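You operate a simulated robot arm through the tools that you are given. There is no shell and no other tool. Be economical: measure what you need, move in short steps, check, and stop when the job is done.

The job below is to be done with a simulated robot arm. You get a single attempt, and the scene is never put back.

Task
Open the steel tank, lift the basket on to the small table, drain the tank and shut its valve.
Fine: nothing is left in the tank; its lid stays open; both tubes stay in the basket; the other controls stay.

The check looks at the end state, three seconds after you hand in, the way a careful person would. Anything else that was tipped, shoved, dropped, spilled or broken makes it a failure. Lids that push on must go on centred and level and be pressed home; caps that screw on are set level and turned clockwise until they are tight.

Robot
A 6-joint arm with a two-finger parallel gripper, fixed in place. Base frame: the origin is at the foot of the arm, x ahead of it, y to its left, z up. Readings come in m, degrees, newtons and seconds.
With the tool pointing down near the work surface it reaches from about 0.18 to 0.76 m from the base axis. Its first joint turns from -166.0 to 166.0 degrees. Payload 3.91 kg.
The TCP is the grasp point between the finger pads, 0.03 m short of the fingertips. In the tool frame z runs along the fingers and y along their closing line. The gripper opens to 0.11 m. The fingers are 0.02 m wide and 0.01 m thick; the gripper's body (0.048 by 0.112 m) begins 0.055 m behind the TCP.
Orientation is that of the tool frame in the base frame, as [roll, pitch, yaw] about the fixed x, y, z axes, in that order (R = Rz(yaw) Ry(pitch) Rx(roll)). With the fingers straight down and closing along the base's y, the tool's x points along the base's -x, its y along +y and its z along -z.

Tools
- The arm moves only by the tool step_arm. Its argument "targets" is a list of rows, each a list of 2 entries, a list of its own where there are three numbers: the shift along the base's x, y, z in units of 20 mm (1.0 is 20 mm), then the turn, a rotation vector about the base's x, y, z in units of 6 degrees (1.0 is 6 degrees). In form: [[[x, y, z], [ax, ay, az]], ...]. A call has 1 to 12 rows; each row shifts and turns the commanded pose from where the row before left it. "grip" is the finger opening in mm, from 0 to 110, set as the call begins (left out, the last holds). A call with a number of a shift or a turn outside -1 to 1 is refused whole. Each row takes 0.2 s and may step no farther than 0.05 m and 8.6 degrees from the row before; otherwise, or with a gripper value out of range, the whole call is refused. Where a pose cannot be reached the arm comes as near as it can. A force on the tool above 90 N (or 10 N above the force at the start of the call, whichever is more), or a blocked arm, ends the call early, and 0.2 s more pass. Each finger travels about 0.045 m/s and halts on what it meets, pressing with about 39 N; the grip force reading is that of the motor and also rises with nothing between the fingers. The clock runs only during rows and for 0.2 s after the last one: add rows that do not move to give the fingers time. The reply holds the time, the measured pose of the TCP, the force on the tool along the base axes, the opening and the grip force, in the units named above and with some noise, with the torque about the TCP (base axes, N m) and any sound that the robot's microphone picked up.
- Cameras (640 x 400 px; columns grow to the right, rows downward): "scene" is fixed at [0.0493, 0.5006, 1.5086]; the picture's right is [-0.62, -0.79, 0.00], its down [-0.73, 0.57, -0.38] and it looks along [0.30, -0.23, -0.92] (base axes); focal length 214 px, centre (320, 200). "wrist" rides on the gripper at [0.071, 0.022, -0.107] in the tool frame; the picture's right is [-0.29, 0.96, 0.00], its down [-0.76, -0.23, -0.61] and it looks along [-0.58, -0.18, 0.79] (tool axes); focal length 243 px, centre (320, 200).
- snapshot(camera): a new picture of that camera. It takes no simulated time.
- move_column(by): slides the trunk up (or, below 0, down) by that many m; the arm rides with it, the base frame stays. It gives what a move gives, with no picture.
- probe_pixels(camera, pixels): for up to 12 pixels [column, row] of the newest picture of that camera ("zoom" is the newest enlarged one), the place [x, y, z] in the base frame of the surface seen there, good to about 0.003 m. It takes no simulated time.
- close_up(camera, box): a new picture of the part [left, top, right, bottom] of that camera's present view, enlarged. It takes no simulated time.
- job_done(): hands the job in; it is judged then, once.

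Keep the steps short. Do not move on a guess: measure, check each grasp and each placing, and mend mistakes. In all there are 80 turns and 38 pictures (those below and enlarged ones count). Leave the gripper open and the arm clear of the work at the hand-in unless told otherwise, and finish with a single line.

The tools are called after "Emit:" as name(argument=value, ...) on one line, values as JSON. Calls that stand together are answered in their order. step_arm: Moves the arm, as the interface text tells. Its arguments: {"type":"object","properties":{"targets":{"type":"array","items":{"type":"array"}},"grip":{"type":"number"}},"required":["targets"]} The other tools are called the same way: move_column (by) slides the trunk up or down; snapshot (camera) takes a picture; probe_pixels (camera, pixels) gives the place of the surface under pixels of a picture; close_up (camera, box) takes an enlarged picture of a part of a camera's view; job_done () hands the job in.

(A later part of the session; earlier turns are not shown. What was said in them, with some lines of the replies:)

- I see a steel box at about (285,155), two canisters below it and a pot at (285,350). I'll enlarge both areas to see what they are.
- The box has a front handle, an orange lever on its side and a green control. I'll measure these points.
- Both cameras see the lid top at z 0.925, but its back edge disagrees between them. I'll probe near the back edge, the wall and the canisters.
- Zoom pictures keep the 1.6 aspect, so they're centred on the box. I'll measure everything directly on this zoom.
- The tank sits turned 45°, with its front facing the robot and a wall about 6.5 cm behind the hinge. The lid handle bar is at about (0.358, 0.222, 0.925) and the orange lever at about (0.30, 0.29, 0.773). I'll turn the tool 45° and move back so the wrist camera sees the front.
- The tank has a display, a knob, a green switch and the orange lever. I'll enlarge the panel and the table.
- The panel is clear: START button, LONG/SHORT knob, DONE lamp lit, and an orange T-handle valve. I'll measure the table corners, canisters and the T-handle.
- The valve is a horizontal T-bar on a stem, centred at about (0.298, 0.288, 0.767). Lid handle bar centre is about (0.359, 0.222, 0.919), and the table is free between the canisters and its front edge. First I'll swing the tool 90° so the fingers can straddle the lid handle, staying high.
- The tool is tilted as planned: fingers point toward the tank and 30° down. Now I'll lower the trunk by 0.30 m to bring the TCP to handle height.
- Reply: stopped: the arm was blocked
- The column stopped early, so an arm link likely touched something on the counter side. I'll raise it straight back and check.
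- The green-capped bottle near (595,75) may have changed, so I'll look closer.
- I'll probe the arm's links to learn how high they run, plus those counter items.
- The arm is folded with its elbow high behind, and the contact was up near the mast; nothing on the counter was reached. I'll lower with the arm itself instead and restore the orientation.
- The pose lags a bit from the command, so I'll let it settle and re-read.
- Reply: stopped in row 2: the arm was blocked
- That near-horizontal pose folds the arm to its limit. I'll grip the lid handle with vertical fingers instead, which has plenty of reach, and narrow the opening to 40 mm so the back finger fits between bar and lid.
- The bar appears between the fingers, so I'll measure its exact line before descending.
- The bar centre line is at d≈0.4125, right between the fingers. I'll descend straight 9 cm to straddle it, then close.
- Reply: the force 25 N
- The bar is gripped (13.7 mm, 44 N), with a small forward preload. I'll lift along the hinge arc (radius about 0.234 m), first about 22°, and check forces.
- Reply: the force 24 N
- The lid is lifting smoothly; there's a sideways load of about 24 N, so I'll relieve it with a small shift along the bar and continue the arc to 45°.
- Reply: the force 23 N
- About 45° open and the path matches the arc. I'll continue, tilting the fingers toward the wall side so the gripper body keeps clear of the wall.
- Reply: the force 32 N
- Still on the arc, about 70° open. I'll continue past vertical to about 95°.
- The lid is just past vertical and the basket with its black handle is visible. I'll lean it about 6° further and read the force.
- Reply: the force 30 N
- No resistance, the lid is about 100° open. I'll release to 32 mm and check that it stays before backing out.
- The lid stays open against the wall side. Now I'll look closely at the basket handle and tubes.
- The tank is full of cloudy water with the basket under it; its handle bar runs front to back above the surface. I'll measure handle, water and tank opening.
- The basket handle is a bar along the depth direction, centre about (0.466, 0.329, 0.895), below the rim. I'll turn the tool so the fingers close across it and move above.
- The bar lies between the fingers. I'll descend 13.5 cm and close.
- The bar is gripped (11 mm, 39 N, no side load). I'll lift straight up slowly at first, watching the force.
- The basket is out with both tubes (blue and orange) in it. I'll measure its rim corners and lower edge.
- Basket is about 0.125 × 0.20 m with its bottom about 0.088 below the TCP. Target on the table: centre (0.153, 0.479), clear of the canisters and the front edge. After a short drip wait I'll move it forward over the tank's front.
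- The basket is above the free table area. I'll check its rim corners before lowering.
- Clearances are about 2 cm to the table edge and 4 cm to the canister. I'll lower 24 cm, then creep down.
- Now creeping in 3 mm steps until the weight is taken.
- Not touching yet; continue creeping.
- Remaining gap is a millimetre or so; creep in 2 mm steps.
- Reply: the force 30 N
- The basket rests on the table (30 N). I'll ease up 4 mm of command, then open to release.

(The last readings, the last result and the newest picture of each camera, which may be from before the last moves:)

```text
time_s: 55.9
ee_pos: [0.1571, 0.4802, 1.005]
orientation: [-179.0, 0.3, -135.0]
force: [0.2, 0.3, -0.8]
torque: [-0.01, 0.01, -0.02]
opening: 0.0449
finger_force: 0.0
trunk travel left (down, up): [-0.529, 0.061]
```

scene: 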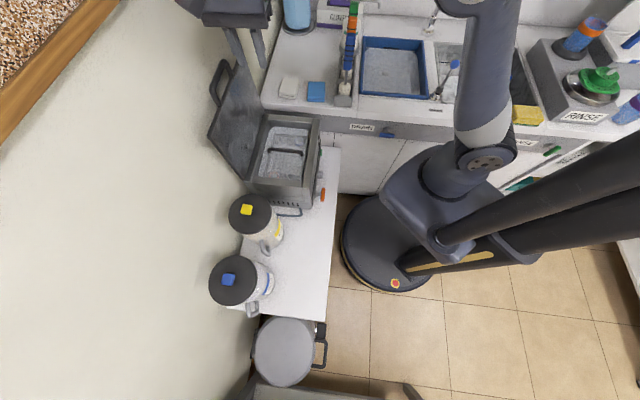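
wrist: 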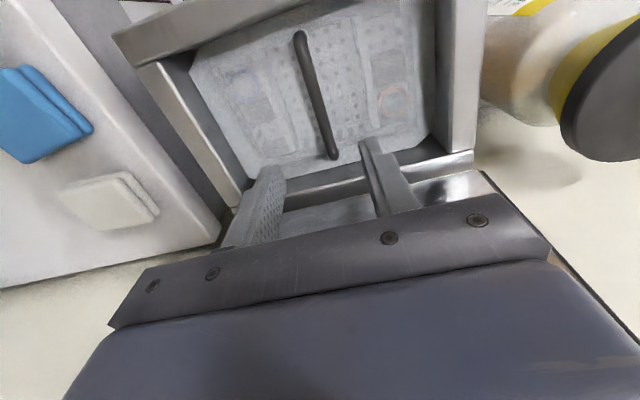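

The basket stands freely on the table. Next is the valve: I'll turn the tool back 90°, travel to in front of the T-handle, and come down vertically there.

Emit:
step_arm(targets=[[[0, 0, 0.5], [0, 0, 1]], [[0.3, -0.9, 0], [0, 0, 1]], [[0.5, -0.95, 0], [0, 0, 1]], [[0.5, -0.95, 0], [0, 0, 1]], [[0.5, -0.95, 0], [0, 0, 1]], [[0.5, -0.95, 0], [0, 0, 1]], [[0.5, -0.95, 0], [0, 0, 1]], [[0.5, -0.95, 0], [0, 0, 1]], [[0.5, -0.95, 0], [0, 0, 1]], [[0.5, -0.95, 0], [0, 0, 1]], [[0.5, -0.95, 0], [0, 0, 1]], [[0.6, -0.95, 0], [0, 0, 1]]], grip=34)

Emit:
step_arm(targets=[[[0, -0.85, 0], [0, 0, 1]], [[0, 0, -0.5], [0, 0, 1]], [[0, 0, -1], [0, 0, 1]], [[0, 0, -1], [0, 0, 0]], [[0, 0, -1], [0, 0, 0]], [[0, 0, -1], [0, 0, 0]], [[0, 0, -1], [0, 0, 0]], [[0, 0, -1], [0, 0, 0]], [[0, 0, -1], [0, 0, 0]], [[0, 0, -1], [0, 0, 0]], [[0, 0, 0], [0, 0, 0]]])

Emit:
close_up(camera="scene", box=[220, 100, 380, 320])

```text
time_s: 58.5
ee_pos: [0.2643, 0.2723, 1.0157]
orientation: [-178.9, 0.3, -63.0]
force: [0.7, -0.1, -0.7]
torque: [0.0, 0.01, 0.0]
opening: 0.0337
finger_force: 0.1
trunk travel left (down, up): [-0.529, 0.061]
```

```text
time_s: 60.9
ee_pos: [0.2639, 0.2559, 0.8443]
orientation: [-179.0, 0.4, -45.0]
force: [0.3, -0.7, 0.5]
torque: [0.01, -0.01, -0.03]
opening: 0.0341
finger_force: 0.2
trunk travel left (down, up): [-0.529, 0.061]
```

```text
1.82 times, centred on (300, 210) of scene
```

zoom: 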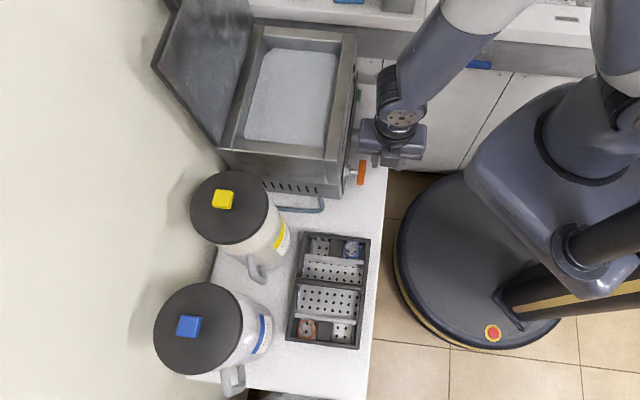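

Basket stands with both tubes. Now I'll tilt the fingers 45° toward the valve while settling to a pre-grasp point.

Emit:
step_arm(targets=[[[0, 0, 0], [1, -1, 0]], [[0, 0, 0], [1, -1, 0]], [[0, 0, 0], [1, -1, 0]], [[0, 0, 0], [1, -1, 0]], [[0, 0, 0], [1, -1, 0]], [[0.05, 0, -0.8], [0.3, -0.3, 0]], [[0, 0, -0.75], [0, 0, 0]], [[0, 0, 0], [0, 0, 0]]])

Emit:
snapshot(camera="wrist")

```text
time_s: 62.2
ee_pos: [0.2666, 0.2571, 0.8458]
orientation: [-135.3, 0.3, -45.0]
force: [-0.3, 0.2, -0.4]
torque: [-0.07, 0.08, 0.0]
opening: 0.0338
finger_force: 0.0
out of reach, approached as far as the arm can: row 2
trunk travel left (down, up): [-0.529, 0.061]
stopped in row 6: the force on the tool passed its limit at 160 N (the readings are from after the stop); the commanded pose is now the measured one
```

```text
11 pictures are left
```

wrist: 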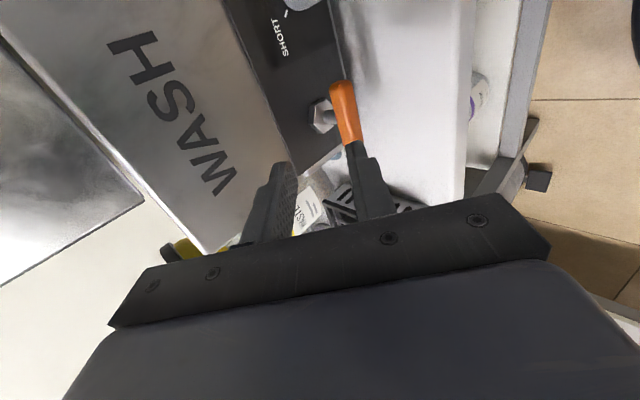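

A brief 160 N reading stopped the motion, so I'll look at the scene before anything else.

Emit:
close_up(camera="scene", box=[220, 80, 400, 320])

Emit:
probe_pixels(camera="wrist", pixels=[[340, 92], [348, 115], [352, 135], [322, 115], [280, 175], [365, 180], [320, 128], [290, 130]])

```text
1.67 times, centred on (310, 200) of scene
```

zoom: 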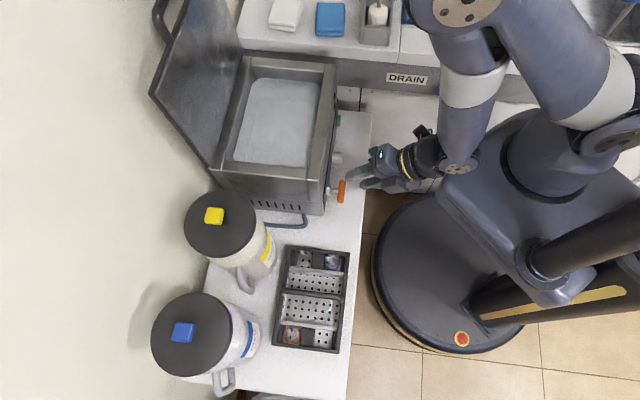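

```text
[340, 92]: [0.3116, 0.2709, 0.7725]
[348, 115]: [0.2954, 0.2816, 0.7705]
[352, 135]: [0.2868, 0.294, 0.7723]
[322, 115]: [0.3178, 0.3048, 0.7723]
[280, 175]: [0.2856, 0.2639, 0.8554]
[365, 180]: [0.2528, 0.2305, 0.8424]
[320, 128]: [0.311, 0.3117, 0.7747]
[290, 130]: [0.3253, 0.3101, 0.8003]
```

Nothing was disturbed: basket, lid, valve and canisters are as before. The folded wrist simply met the robot's own trunk. I'll back out to vertical, and instead push the T-handle's ends with closed fingertips from above.

Emit:
step_arm(targets=[[[0, 0, 0.3], [-1, 1, 0]], [[0, 0, 0.5], [-1, 1, 0]], [[0, 0, 0.8], [-1, 1, 0]], [[0, 0, 0.8], [-1, 1, 0]], [[0, 0, 0.8], [-1, 1, 0]], [[0, 0, 0.8], [-0.27, 0.27, 0]], [[0, 0, 0], [0, 0, -1]], [[0, 0, 0], [0, 0, -1]], [[0, 0, 0], [0, 0, -1]], [[0, 0, 0], [0, 0, -1]], [[0, 0, 0], [0, 0, -1]], [[0, 0, 0], [0, 0, -1]]], grip=0)

Emit:
step_arm(targets=[[[0, 0, 0], [0, 0, -1]], [[0, 0, 0], [0, 0, -1]], [[0, 0, 0], [0, 0, -1]], [[0, 0, 0], [0, 0, -1]], [[0, 0, 0], [0, 0, -1]], [[0, 0, 0], [0, 0, -1]], [[0, 0, 0], [0, 0, -1]], [[0, 0, 0], [0, 0, -1]], [[0, 0, 0], [0, 0, -1]], [[0, 0, 0], [0, 0, 0]]])

```text
time_s: 64.8
ee_pos: [0.2696, 0.2558, 0.9209]
orientation: [-180.0, 0.3, -81.3]
force: [0.4, -0.2, 0.2]
torque: [0.0, -0.02, -0.03]
opening: 0.0001
finger_force: 37.4
out of reach, approached as far as the arm can: row 3
trunk travel left (down, up): [-0.529, 0.061]
```

```text
time_s: 67.0
ee_pos: [0.2683, 0.2553, 0.9228]
orientation: [180.0, 0.2, -135.3]
force: [0.1, 1.1, 0.8]
torque: [-0.02, 0.02, -0.01]
opening: 0.0003
finger_force: 37.6
trunk travel left (down, up): [-0.529, 0.061]
```

Vertical and closed. I'll move over the T-bar's left arm (s≈+0.012), fingertips about 2.5 cm above it.

Emit:
step_arm(targets=[[[0.26, 0.76, 0], [0, 0, 0]], [[0.26, 0.76, 0], [0, 0, 0]], [[0.26, 0.76, 0], [0, 0, 0]], [[0, 0, -1], [0, 0, 0]], [[0, 0, -1], [0, 0, 0]], [[0, 0, -1], [0, 0, 0]], [[0, 0, -1], [0, 0, 0]], [[0, 0, -0.6], [0, 0, 0]], [[0, 0, 0], [0, 0, 0]]])

Emit:
close_up(camera="wrist", box=[240, 60, 440, 220])

```text
time_s: 68.7
ee_pos: [0.2864, 0.3009, 0.8495]
orientation: [179.8, 1.9, -135.4]
force: [-24.9, -29.3, 66.3]
torque: [2.83, -4.07, -0.75]
opening: 0.0
finger_force: 37.8
trunk travel left (down, up): [-0.529, 0.061]
stopped in row 8: the force on the tool passed its limit at 112 N (the readings are from after the stop); the commanded pose is now the measured one
```

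```text
2.50 times, centred on (340, 140) of wrist
```

zoom: 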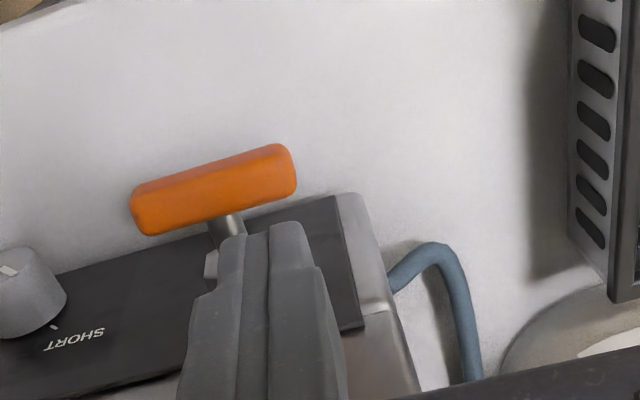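

The gripper body touched the tank's front rim (112 N, mostly vertical). I'll lift off at once and check that the tank didn't shift.

Emit:
step_arm(targets=[[[-0.1, -0.1, 0.8], [0, 0, 0]], [[-0.3, -0.3, 1], [0, 0, 0]], [[-0.3, -0.3, 1], [0, 0, 0]]])

Emit:
close_up(camera="scene", box=[230, 100, 350, 220])

```text
time_s: 69.5
ee_pos: [0.2745, 0.2909, 0.8977]
orientation: [179.8, 1.5, -135.3]
force: [-0.1, 0.5, 0.5]
torque: [-0.03, 0.02, -0.02]
opening: 0.0
finger_force: 38.2
trunk travel left (down, up): [-0.529, 0.061]
```

```text
3.33 times, centred on (290, 160) of scene
```

zoom: 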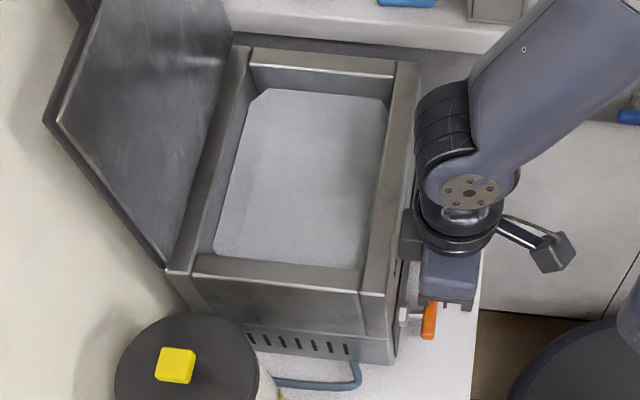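

The tank hasn't moved (its lower corner is still at (397,362)). I'll probe the rim's outer front edge and the face to plan a tilted approach.

Emit:
probe_pixels(camera="zoom", pixels=[[381, 288], [415, 75], [396, 280], [403, 316], [430, 308], [428, 330], [385, 300], [416, 310]])

```text
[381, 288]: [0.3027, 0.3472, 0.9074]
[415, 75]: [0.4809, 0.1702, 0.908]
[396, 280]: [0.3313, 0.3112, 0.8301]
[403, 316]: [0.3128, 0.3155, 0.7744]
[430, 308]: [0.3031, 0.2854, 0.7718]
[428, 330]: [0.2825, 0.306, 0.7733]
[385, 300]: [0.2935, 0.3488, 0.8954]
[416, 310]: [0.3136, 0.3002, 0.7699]
```

Rim front is at d≈0.46, so some gripper part protrudes. With a 25° tilt the body leans well away. I'll tilt in place and descend to 2.5 cm above the left arm.

Emit:
step_arm(targets=[[[0, 0, 0], [1, -1, 0]], [[0, 0, 0], [1, -1, 0]], [[0, 0, 0], [0.95, -0.95, 0]], [[0, 0, -0.6], [0, 0, 0]], [[0, 0, -0.6], [0, 0, 0]], [[0, 0, -0.6], [0, 0, 0]], [[0, 0, -0.6], [0, 0, 0]], [[0, 0, -0.6], [0, 0, 0]], [[0, 0, -0.5], [0, 0, 0]], [[0, 0, 0], [0, 0, 0]]])

```text
time_s: 71.7
ee_pos: [0.2784, 0.2891, 0.8308]
orientation: [-178.5, 22.0, -135.2]
force: [0.6, -0.7, -0.5]
torque: [-0.02, 0.0, -0.02]
opening: 0.0
finger_force: 38.0
out of reach, approached as far as the arm can: row 3
trunk travel left (down, up): [-0.529, 0.061]
```

Pose is good, tip at about (d 0.413, z 0.803). I'll descend to contact and push the left end down gently about 6 mm, watching force.

Emit:
step_arm(targets=[[[-0.15, 0.15, -0.4], [0, 0, 0]], [[0, 0, -0.4], [0, 0, 0]], [[0, 0, -0.4], [0, 0, 0]], [[0, 0, -0.2], [0, 0, 0]], [[0, 0, -0.15], [0, 0, 0]], [[0, 0, -0.15], [0, 0, 0]]])

```text
time_s: 73.1
ee_pos: [0.2741, 0.2906, 0.7964]
orientation: [-178.6, 22.0, -135.1]
force: [-9.6, 10.3, 6.4]
torque: [0.3, 0.2, 0.16]
opening: 0.0002
finger_force: 37.4
trunk travel left (down, up): [-0.529, 0.061]
```

The end yields easily (6 N), so it turns this way. I'll look at sound/force while pushing 2 cm further down along the left side.

Emit:
step_arm(targets=[[[0, 0, -0.2], [0, 0, 0]], [[0, 0, -0.2], [0, 0, 0]], [[0, 0, -0.2], [0, 0, 0]], [[0, 0, -0.2], [0, 0, 0]], [[0, 0, -0.2], [0, 0, 0]]])

Emit:
close_up(camera="wrist", box=[240, 40, 440, 200])

```text
time_s: 74.3
ee_pos: [0.2739, 0.2914, 0.7773]
orientation: [-178.1, 22.0, -135.1]
force: [-19.0, 15.8, 20.1]
torque: [0.01, -0.17, 0.21]
opening: 0.0002
finger_force: 37.5
trunk travel left (down, up): [-0.529, 0.061]
```

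```text
2.50 times, centred on (340, 120) of wrist
```

zoom: 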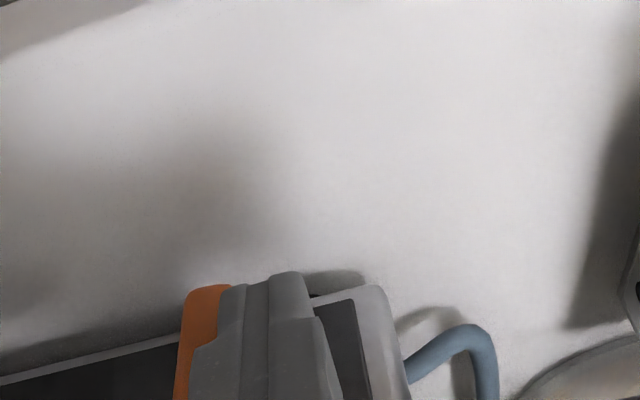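

The handle is turned nearly upright. I'll push 4 mm toward -S to bring it fully vertical and wait a moment.

Emit:
step_arm(targets=[[[0.07, -0.07, -0.1], [0, 0, 0]], [[0.07, -0.07, 0], [0, 0, 0]], [[0.05, -0.05, 0], [0, 0, 0]], [[0, 0, 0], [0, 0, 0]]])

Emit:
close_up(camera="scene", box=[240, 100, 360, 220])

```text
time_s: 75.3
ee_pos: [0.2735, 0.29, 0.7767]
orientation: [-177.9, 21.9, -133.9]
force: [-51.9, 32.9, 18.3]
torque: [0.1, 0.37, 0.41]
opening: 0.0
finger_force: 37.9
trunk travel left (down, up): [-0.529, 0.061]
stopped in row 4: the force on the tool passed its limit at 91 N (the readings are from after the stop); the commanded pose is now the measured one
```

```text
3.33 times, centred on (300, 160) of scene
```

zoom: 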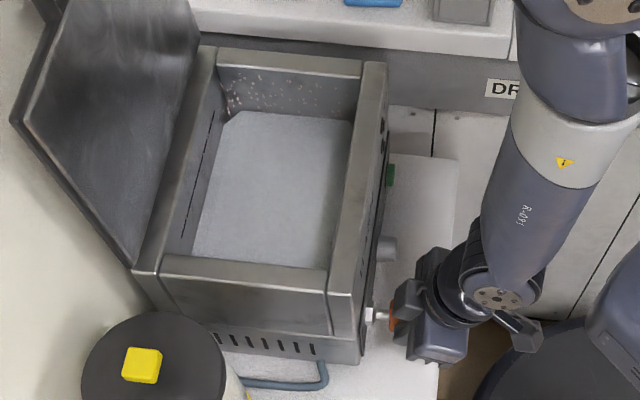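

The water level is dropping, and the valve is at its open stop. I'll back the finger off, raise it clear and wait for draining.

Emit:
step_arm(targets=[[[-0.2, 0.2, 0], [0, 0, 0]], [[-0.2, 0.2, 0.3], [0, 0, 0]], [[0, 0, 1], [0, 0, 0]], [[0, 0, 1], [0, 0, 0]], [[0, 0, 0.5], [0, 0, 0]], [[0, 0, 0], [0, 0, 0]], [[0, 0, 0], [0, 0, 0]], [[0, 0, 0], [0, 0, 0]], [[0, 0, 0], [0, 0, 0]], [[0, 0, 0], [0, 0, 0]], [[0, 0, 0], [0, 0, 0]], [[0, 0, 0], [0, 0, 0]]])

Emit:
step_arm(targets=[[[0, 0, 0], [0, 0, 0]], [[0, 0, 0], [0, 0, 0]], [[0, 0, 0], [0, 0, 0]], [[0, 0, 0], [0, 0, 0]], [[0, 0, 0], [0, 0, 0]], [[0, 0, 0], [0, 0, 0]], [[0, 0, 0], [0, 0, 0]], [[0, 0, 0], [0, 0, 0]], [[0, 0, 0], [0, 0, 0]], [[0, 0, 0], [0, 0, 0]], [[0, 0, 0], [0, 0, 0]], [[0, 0, 0], [0, 0, 0]]])

Emit:
step_arm(targets=[[[0, 0, 0], [0, 0, 0]], [[0, 0, 0], [0, 0, 0]], [[0, 0, 0], [0, 0, 0]], [[0, 0, 0], [0, 0, 0]], [[0, 0, 0], [0, 0, 0]], [[0, 0, 0], [0, 0, 0]], [[0, 0, 0], [0, 0, 0]], [[0, 0, 0], [0, 0, 0]], [[0, 0, 0], [0, 0, 0]], [[0, 0, 0], [0, 0, 0]], [[0, 0, 0], [0, 0, 0]], [[0, 0, 0], [0, 0, 0]]])

Emit:
close_up(camera="scene", box=[240, 100, 360, 220])

```text
time_s: 77.9
ee_pos: [0.2712, 0.2969, 0.8307]
orientation: [-178.2, 21.9, -134.5]
force: [0.3, 0.9, -0.6]
torque: [0.02, 0.02, -0.03]
opening: 0.0001
finger_force: 38.2
trunk travel left (down, up): [-0.529, 0.061]
```

```text
time_s: 80.5
ee_pos: [0.2712, 0.2959, 0.8307]
orientation: [-178.3, 21.8, -134.6]
force: [-0.4, 0.0, 0.1]
torque: [-0.01, -0.02, -0.02]
opening: 0.0
finger_force: 37.5
trunk travel left (down, up): [-0.529, 0.061]
```

```text
time_s: 83.1
ee_pos: [0.2709, 0.2966, 0.8292]
orientation: [-178.2, 21.9, -134.6]
force: [0.4, 0.0, -0.8]
torque: [0.03, 0.0, -0.01]
opening: 0.0001
finger_force: 37.8
trunk travel left (down, up): [-0.529, 0.061]
```

```text
3.33 times, centred on (300, 160) of scene
```

zoom: 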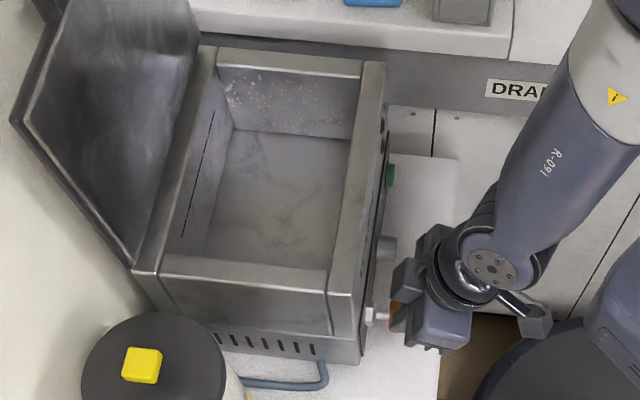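

The floor looks visible. I'll probe its height and wait longer to be sure.

Emit:
probe_pixels(camera="zoom", pixels=[[270, 200], [240, 160], [320, 160], [230, 240], [300, 240]])

Emit:
step_arm(targets=[[[0, 0, 0], [0, 0, 0]], [[0, 0, 0], [0, 0, 0]], [[0, 0, 0], [0, 0, 0]], [[0, 0, 0], [0, 0, 0]], [[0, 0, 0], [0, 0, 0]], [[0, 0, 0], [0, 0, 0]], [[0, 0, 0], [0, 0, 0]], [[0, 0, 0], [0, 0, 0]], [[0, 0, 0], [0, 0, 0]], [[0, 0, 0], [0, 0, 0]], [[0, 0, 0], [0, 0, 0]], [[0, 0, 0], [0, 0, 0]]])

Emit:
step_arm(targets=[[[0, 0, 0], [0, 0, 0]], [[0, 0, 0], [0, 0, 0]], [[0, 0, 0], [0, 0, 0]], [[0, 0, 0], [0, 0, 0]], [[0, 0, 0], [0, 0, 0]], [[0, 0, 0], [0, 0, 0]], [[0, 0, 0], [0, 0, 0]], [[0, 0, 0], [0, 0, 0]], [[0, 0, 0], [0, 0, 0]], [[0, 0, 0], [0, 0, 0]], [[0, 0, 0], [0, 0, 0]], [[0, 0, 0], [0, 0, 0]]])

Emit:
close_up(camera="scene", box=[250, 110, 320, 190])

```text
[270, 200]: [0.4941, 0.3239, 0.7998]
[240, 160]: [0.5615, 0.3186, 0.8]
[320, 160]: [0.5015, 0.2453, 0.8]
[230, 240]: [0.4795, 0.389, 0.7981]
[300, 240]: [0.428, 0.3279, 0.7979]
```

```text
time_s: 85.7
ee_pos: [0.2712, 0.2954, 0.8306]
orientation: [-178.2, 21.9, -134.6]
force: [-0.4, 0.1, 0.0]
torque: [0.0, 0.01, 0.0]
opening: 0.0
finger_force: 38.1
trunk travel left (down, up): [-0.529, 0.061]
```

```text
time_s: 88.3
ee_pos: [0.27, 0.2972, 0.8296]
orientation: [-178.1, 21.9, -134.7]
force: [0.5, -0.2, 0.2]
torque: [-0.02, -0.02, 0.03]
opening: 0.0
finger_force: 37.7
trunk travel left (down, up): [-0.529, 0.061]
```

```text
5.00 times, centred on (285, 150) of scene
```

zoom: 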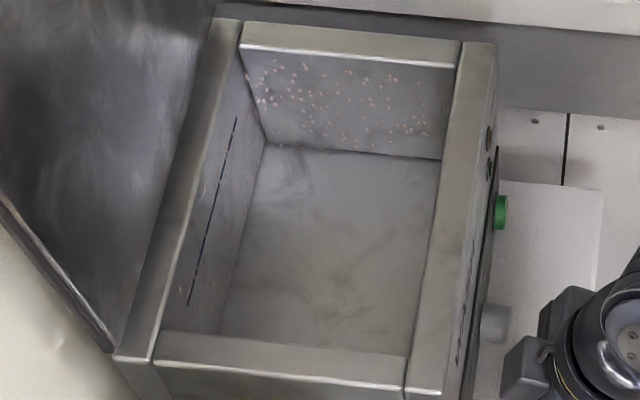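

The tank is empty: bare floor at z 0.80, the basket's old resting level. Now to shut the valve: lower beside the upright handle's upper half, then push it right (-S).

Emit:
probe_pixels(camera="zoom", pixels=[[320, 250], [270, 300], [390, 200], [280, 170], [380, 320], [430, 130]])

Emit:
step_arm(targets=[[[0, 0, 0], [0, 0, 0]], [[0, 0, 0], [0, 0, 0]], [[0, 0, 0], [0, 0, 0]], [[0, 0, 0], [0, 0, 0]], [[0, 0, 0], [0, 0, 0]], [[0, 0, 0], [0, 0, 0]], [[0, 0, 0], [0, 0, 0]], [[0, 0, -0.4], [0, 0, 0]], [[0, 0, -0.4], [0, 0, 0]], [[0, 0, -0.35], [0, 0, 0]], [[0, 0, 0], [0, 0, 0]]])

Emit:
step_arm(targets=[[[0.15, -0.15, 0], [0, 0, 0]], [[0.15, -0.15, 0], [0, 0, 0]], [[0.15, -0.15, 0], [0, 0, 0]], [[0.15, -0.15, 0], [0, 0, 0]], [[0.15, -0.15, 0], [0, 0, 0]], [[0.15, -0.15, 0], [0, 0, 0]]])

```text
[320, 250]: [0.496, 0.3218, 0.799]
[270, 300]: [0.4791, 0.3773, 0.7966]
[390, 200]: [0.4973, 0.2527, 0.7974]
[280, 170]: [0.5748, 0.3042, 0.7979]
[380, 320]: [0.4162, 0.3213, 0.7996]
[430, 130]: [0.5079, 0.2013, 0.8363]
```

```text
time_s: 90.7
ee_pos: [0.2719, 0.2973, 0.8088]
orientation: [-178.2, 21.9, -134.5]
force: [0.4, -0.4, 0.5]
torque: [-0.02, -0.04, 0.01]
opening: 0.0003
finger_force: 37.8
trunk travel left (down, up): [-0.529, 0.061]
```

```text
time_s: 92.1
ee_pos: [0.2897, 0.278, 0.8087]
orientation: [-178.2, 22.0, -134.7]
force: [-0.6, -0.6, -0.1]
torque: [0.0, 0.0, 0.02]
opening: 0.0
finger_force: 37.7
trunk travel left (down, up): [-0.529, 0.061]
```

No residual force. I'll check whether the handle moved.

Emit:
close_up(camera="wrist", box=[240, 40, 440, 200])

```text
2.50 times, centred on (340, 120) of wrist
```

zoom: 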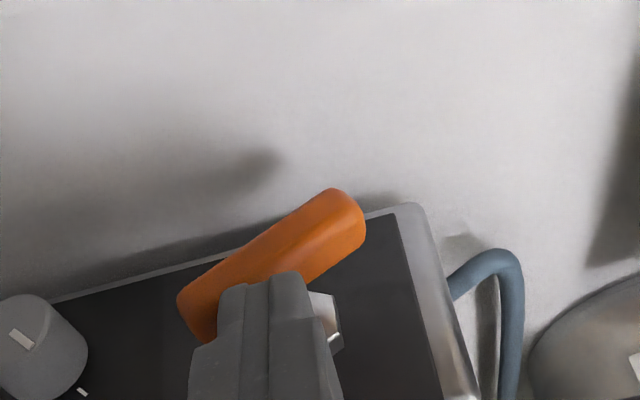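

The handle is partly back, its right end still raised. I'll lift, move over the right end (s≈-0.026) and press it down to its stop.

Emit:
step_arm(targets=[[[0, 0, 0.8], [0, 0, 0]], [[0.32, -0.32, 0], [0, 0, 0]], [[0.32, -0.32, 0], [0, 0, 0]], [[0, 0, -0.3], [0, 0, 0]], [[0, 0, -0.3], [0, 0, 0]], [[0, 0, -0.2], [0, 0, 0]], [[0, 0, -0.15], [0, 0, 0]], [[0, 0, 0], [0, 0, 0]]])

Emit:
step_arm(targets=[[[0, 0, -0.1], [0, 0, 0]], [[0, 0, -0.1], [0, 0, 0]], [[0, 0, 0], [0, 0, 0]]])

```text
time_s: 93.9
ee_pos: [0.3028, 0.2653, 0.8067]
orientation: [-177.6, 21.7, -134.6]
force: [-0.1, -1.8, 0.9]
torque: [-0.01, 0.04, -0.07]
opening: 0.0
finger_force: 37.7
trunk travel left (down, up): [-0.529, 0.061]
```

```text
time_s: 94.7
ee_pos: [0.3025, 0.2656, 0.8023]
orientation: [-177.6, 21.9, -134.8]
force: [2.4, -8.4, 12.0]
torque: [-0.1, -0.08, -0.04]
opening: 0.0
finger_force: 38.2
trunk travel left (down, up): [-0.529, 0.061]
```

Force is 12 N near the expected horizontal position. I'll press on in 1.5 mm steps for a firm stop.

Emit:
step_arm(targets=[[[0, 0, -0.08], [0, 0, 0]], [[0, 0, -0.08], [0, 0, 0]], [[0, 0, 0], [0, 0, 0]]])

```text
time_s: 95.5
ee_pos: [0.3019, 0.2664, 0.8021]
orientation: [-177.7, 22.3, -134.9]
force: [6.9, -20.8, 59.8]
torque: [-0.06, -0.25, -0.19]
opening: 0.0
finger_force: 37.6
out of reach, approached as far as the arm can: row 2
trunk travel left (down, up): [-0.529, 0.061]
```

Firm stop at 60 N with the bar level, so the valve is shut. I'll lift off, retreat up and away, and open the gripper.

Emit:
step_arm(targets=[[[0, 0, 0.3], [0, 0, 0]], [[0, 0, 0.8], [0, 0, 0]], [[-0.2, -0.2, 1], [0, 0, 0]], [[-0.2, -0.2, 1], [0, 0, 0]], [[0, 0, 1], [-1, 1, 0]], [[0, 0, 1], [-1, 1, 0]], [[0, 0, 1], [-0.6, 0.6, 0]], [[0, 0, 1], [0, 0, 0]], [[0, -0.5, 1], [0, 0, 0]], [[0, -1, 1], [0, 0, 0]], [[0, -1, 1], [0, 0, 0]], [[0, -1, 1], [0, 0, 0]]])

Emit:
step_arm(targets=[[[0, -1, 0.5], [0, 0, 0]], [[0, -1, 0], [0, 0, 0]], [[0, -1, 0], [0, 0, 0]], [[0, 0, 0], [0, 0, 0]], [[0, 0, 0], [0, 0, 0]]], grip=100)

Emit:
close_up(camera="scene", box=[210, 100, 370, 350])

```text
time_s: 98.1
ee_pos: [0.305, 0.1836, 0.976]
orientation: [-173.5, 19.2, -134.5]
force: [0.5, 0.1, 0.8]
torque: [0.0, 0.02, 0.0]
opening: 0.0
finger_force: 37.7
out of reach, approached as far as the arm can: row 5, 6, 7
trunk travel left (down, up): [-0.529, 0.061]
```

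```text
time_s: 99.3
ee_pos: [0.3057, 0.1234, 0.9859]
orientation: [-173.7, 19.1, -134.7]
force: [0.3, 0.6, 0.1]
torque: [-0.03, 0.0, 0.0]
opening: 0.1005
finger_force: 0.2
trunk travel left (down, up): [-0.529, 0.061]
```

```text
1.60 times, centred on (290, 225) of scene
```

zoom: 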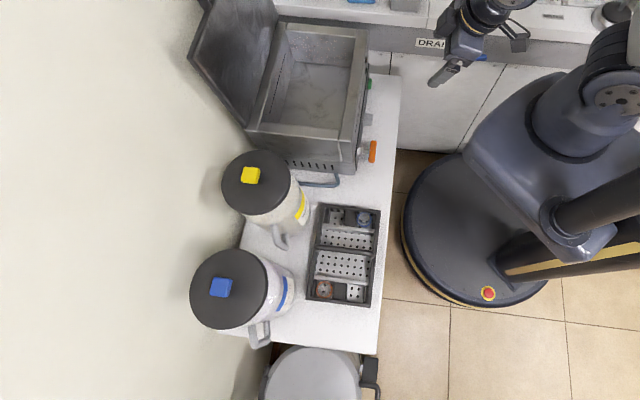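

Everything looks in place. One last check of the valve bar and basket.

Emit:
close_up(camera="scene", box=[280, 120, 360, 220])

Emit:
probe_pixels(camera="scene", pixels=[[322, 190], [321, 198], [309, 235], [305, 285]])

```text
4.00 times, centred on (320, 170) of scene
```

zoom: 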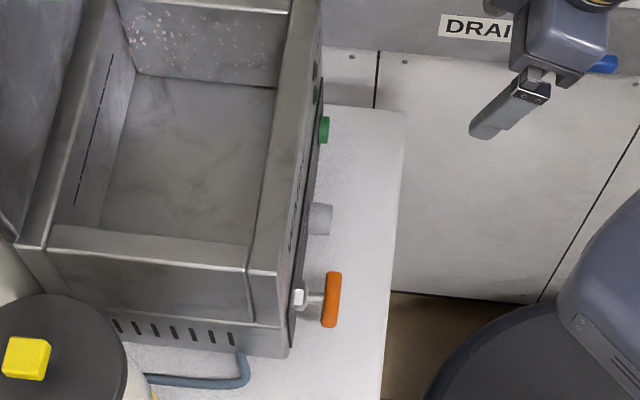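

```text
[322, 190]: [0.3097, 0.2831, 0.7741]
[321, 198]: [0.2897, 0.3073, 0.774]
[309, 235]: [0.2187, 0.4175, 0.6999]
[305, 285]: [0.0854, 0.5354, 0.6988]
```

The valve bar is level again (z 0.774 at both ends), the tank is bare, the lid is open, and the basket stands on the table with both tubes. The gripper is open and clear, so I'm handing in.

Emit:
job_done()

```text
The job is handed in.
```

The tank's lid is open, the basket stands on the small table with both tubes in it, the tank is drained, its valve is shut, and the job is handed in.
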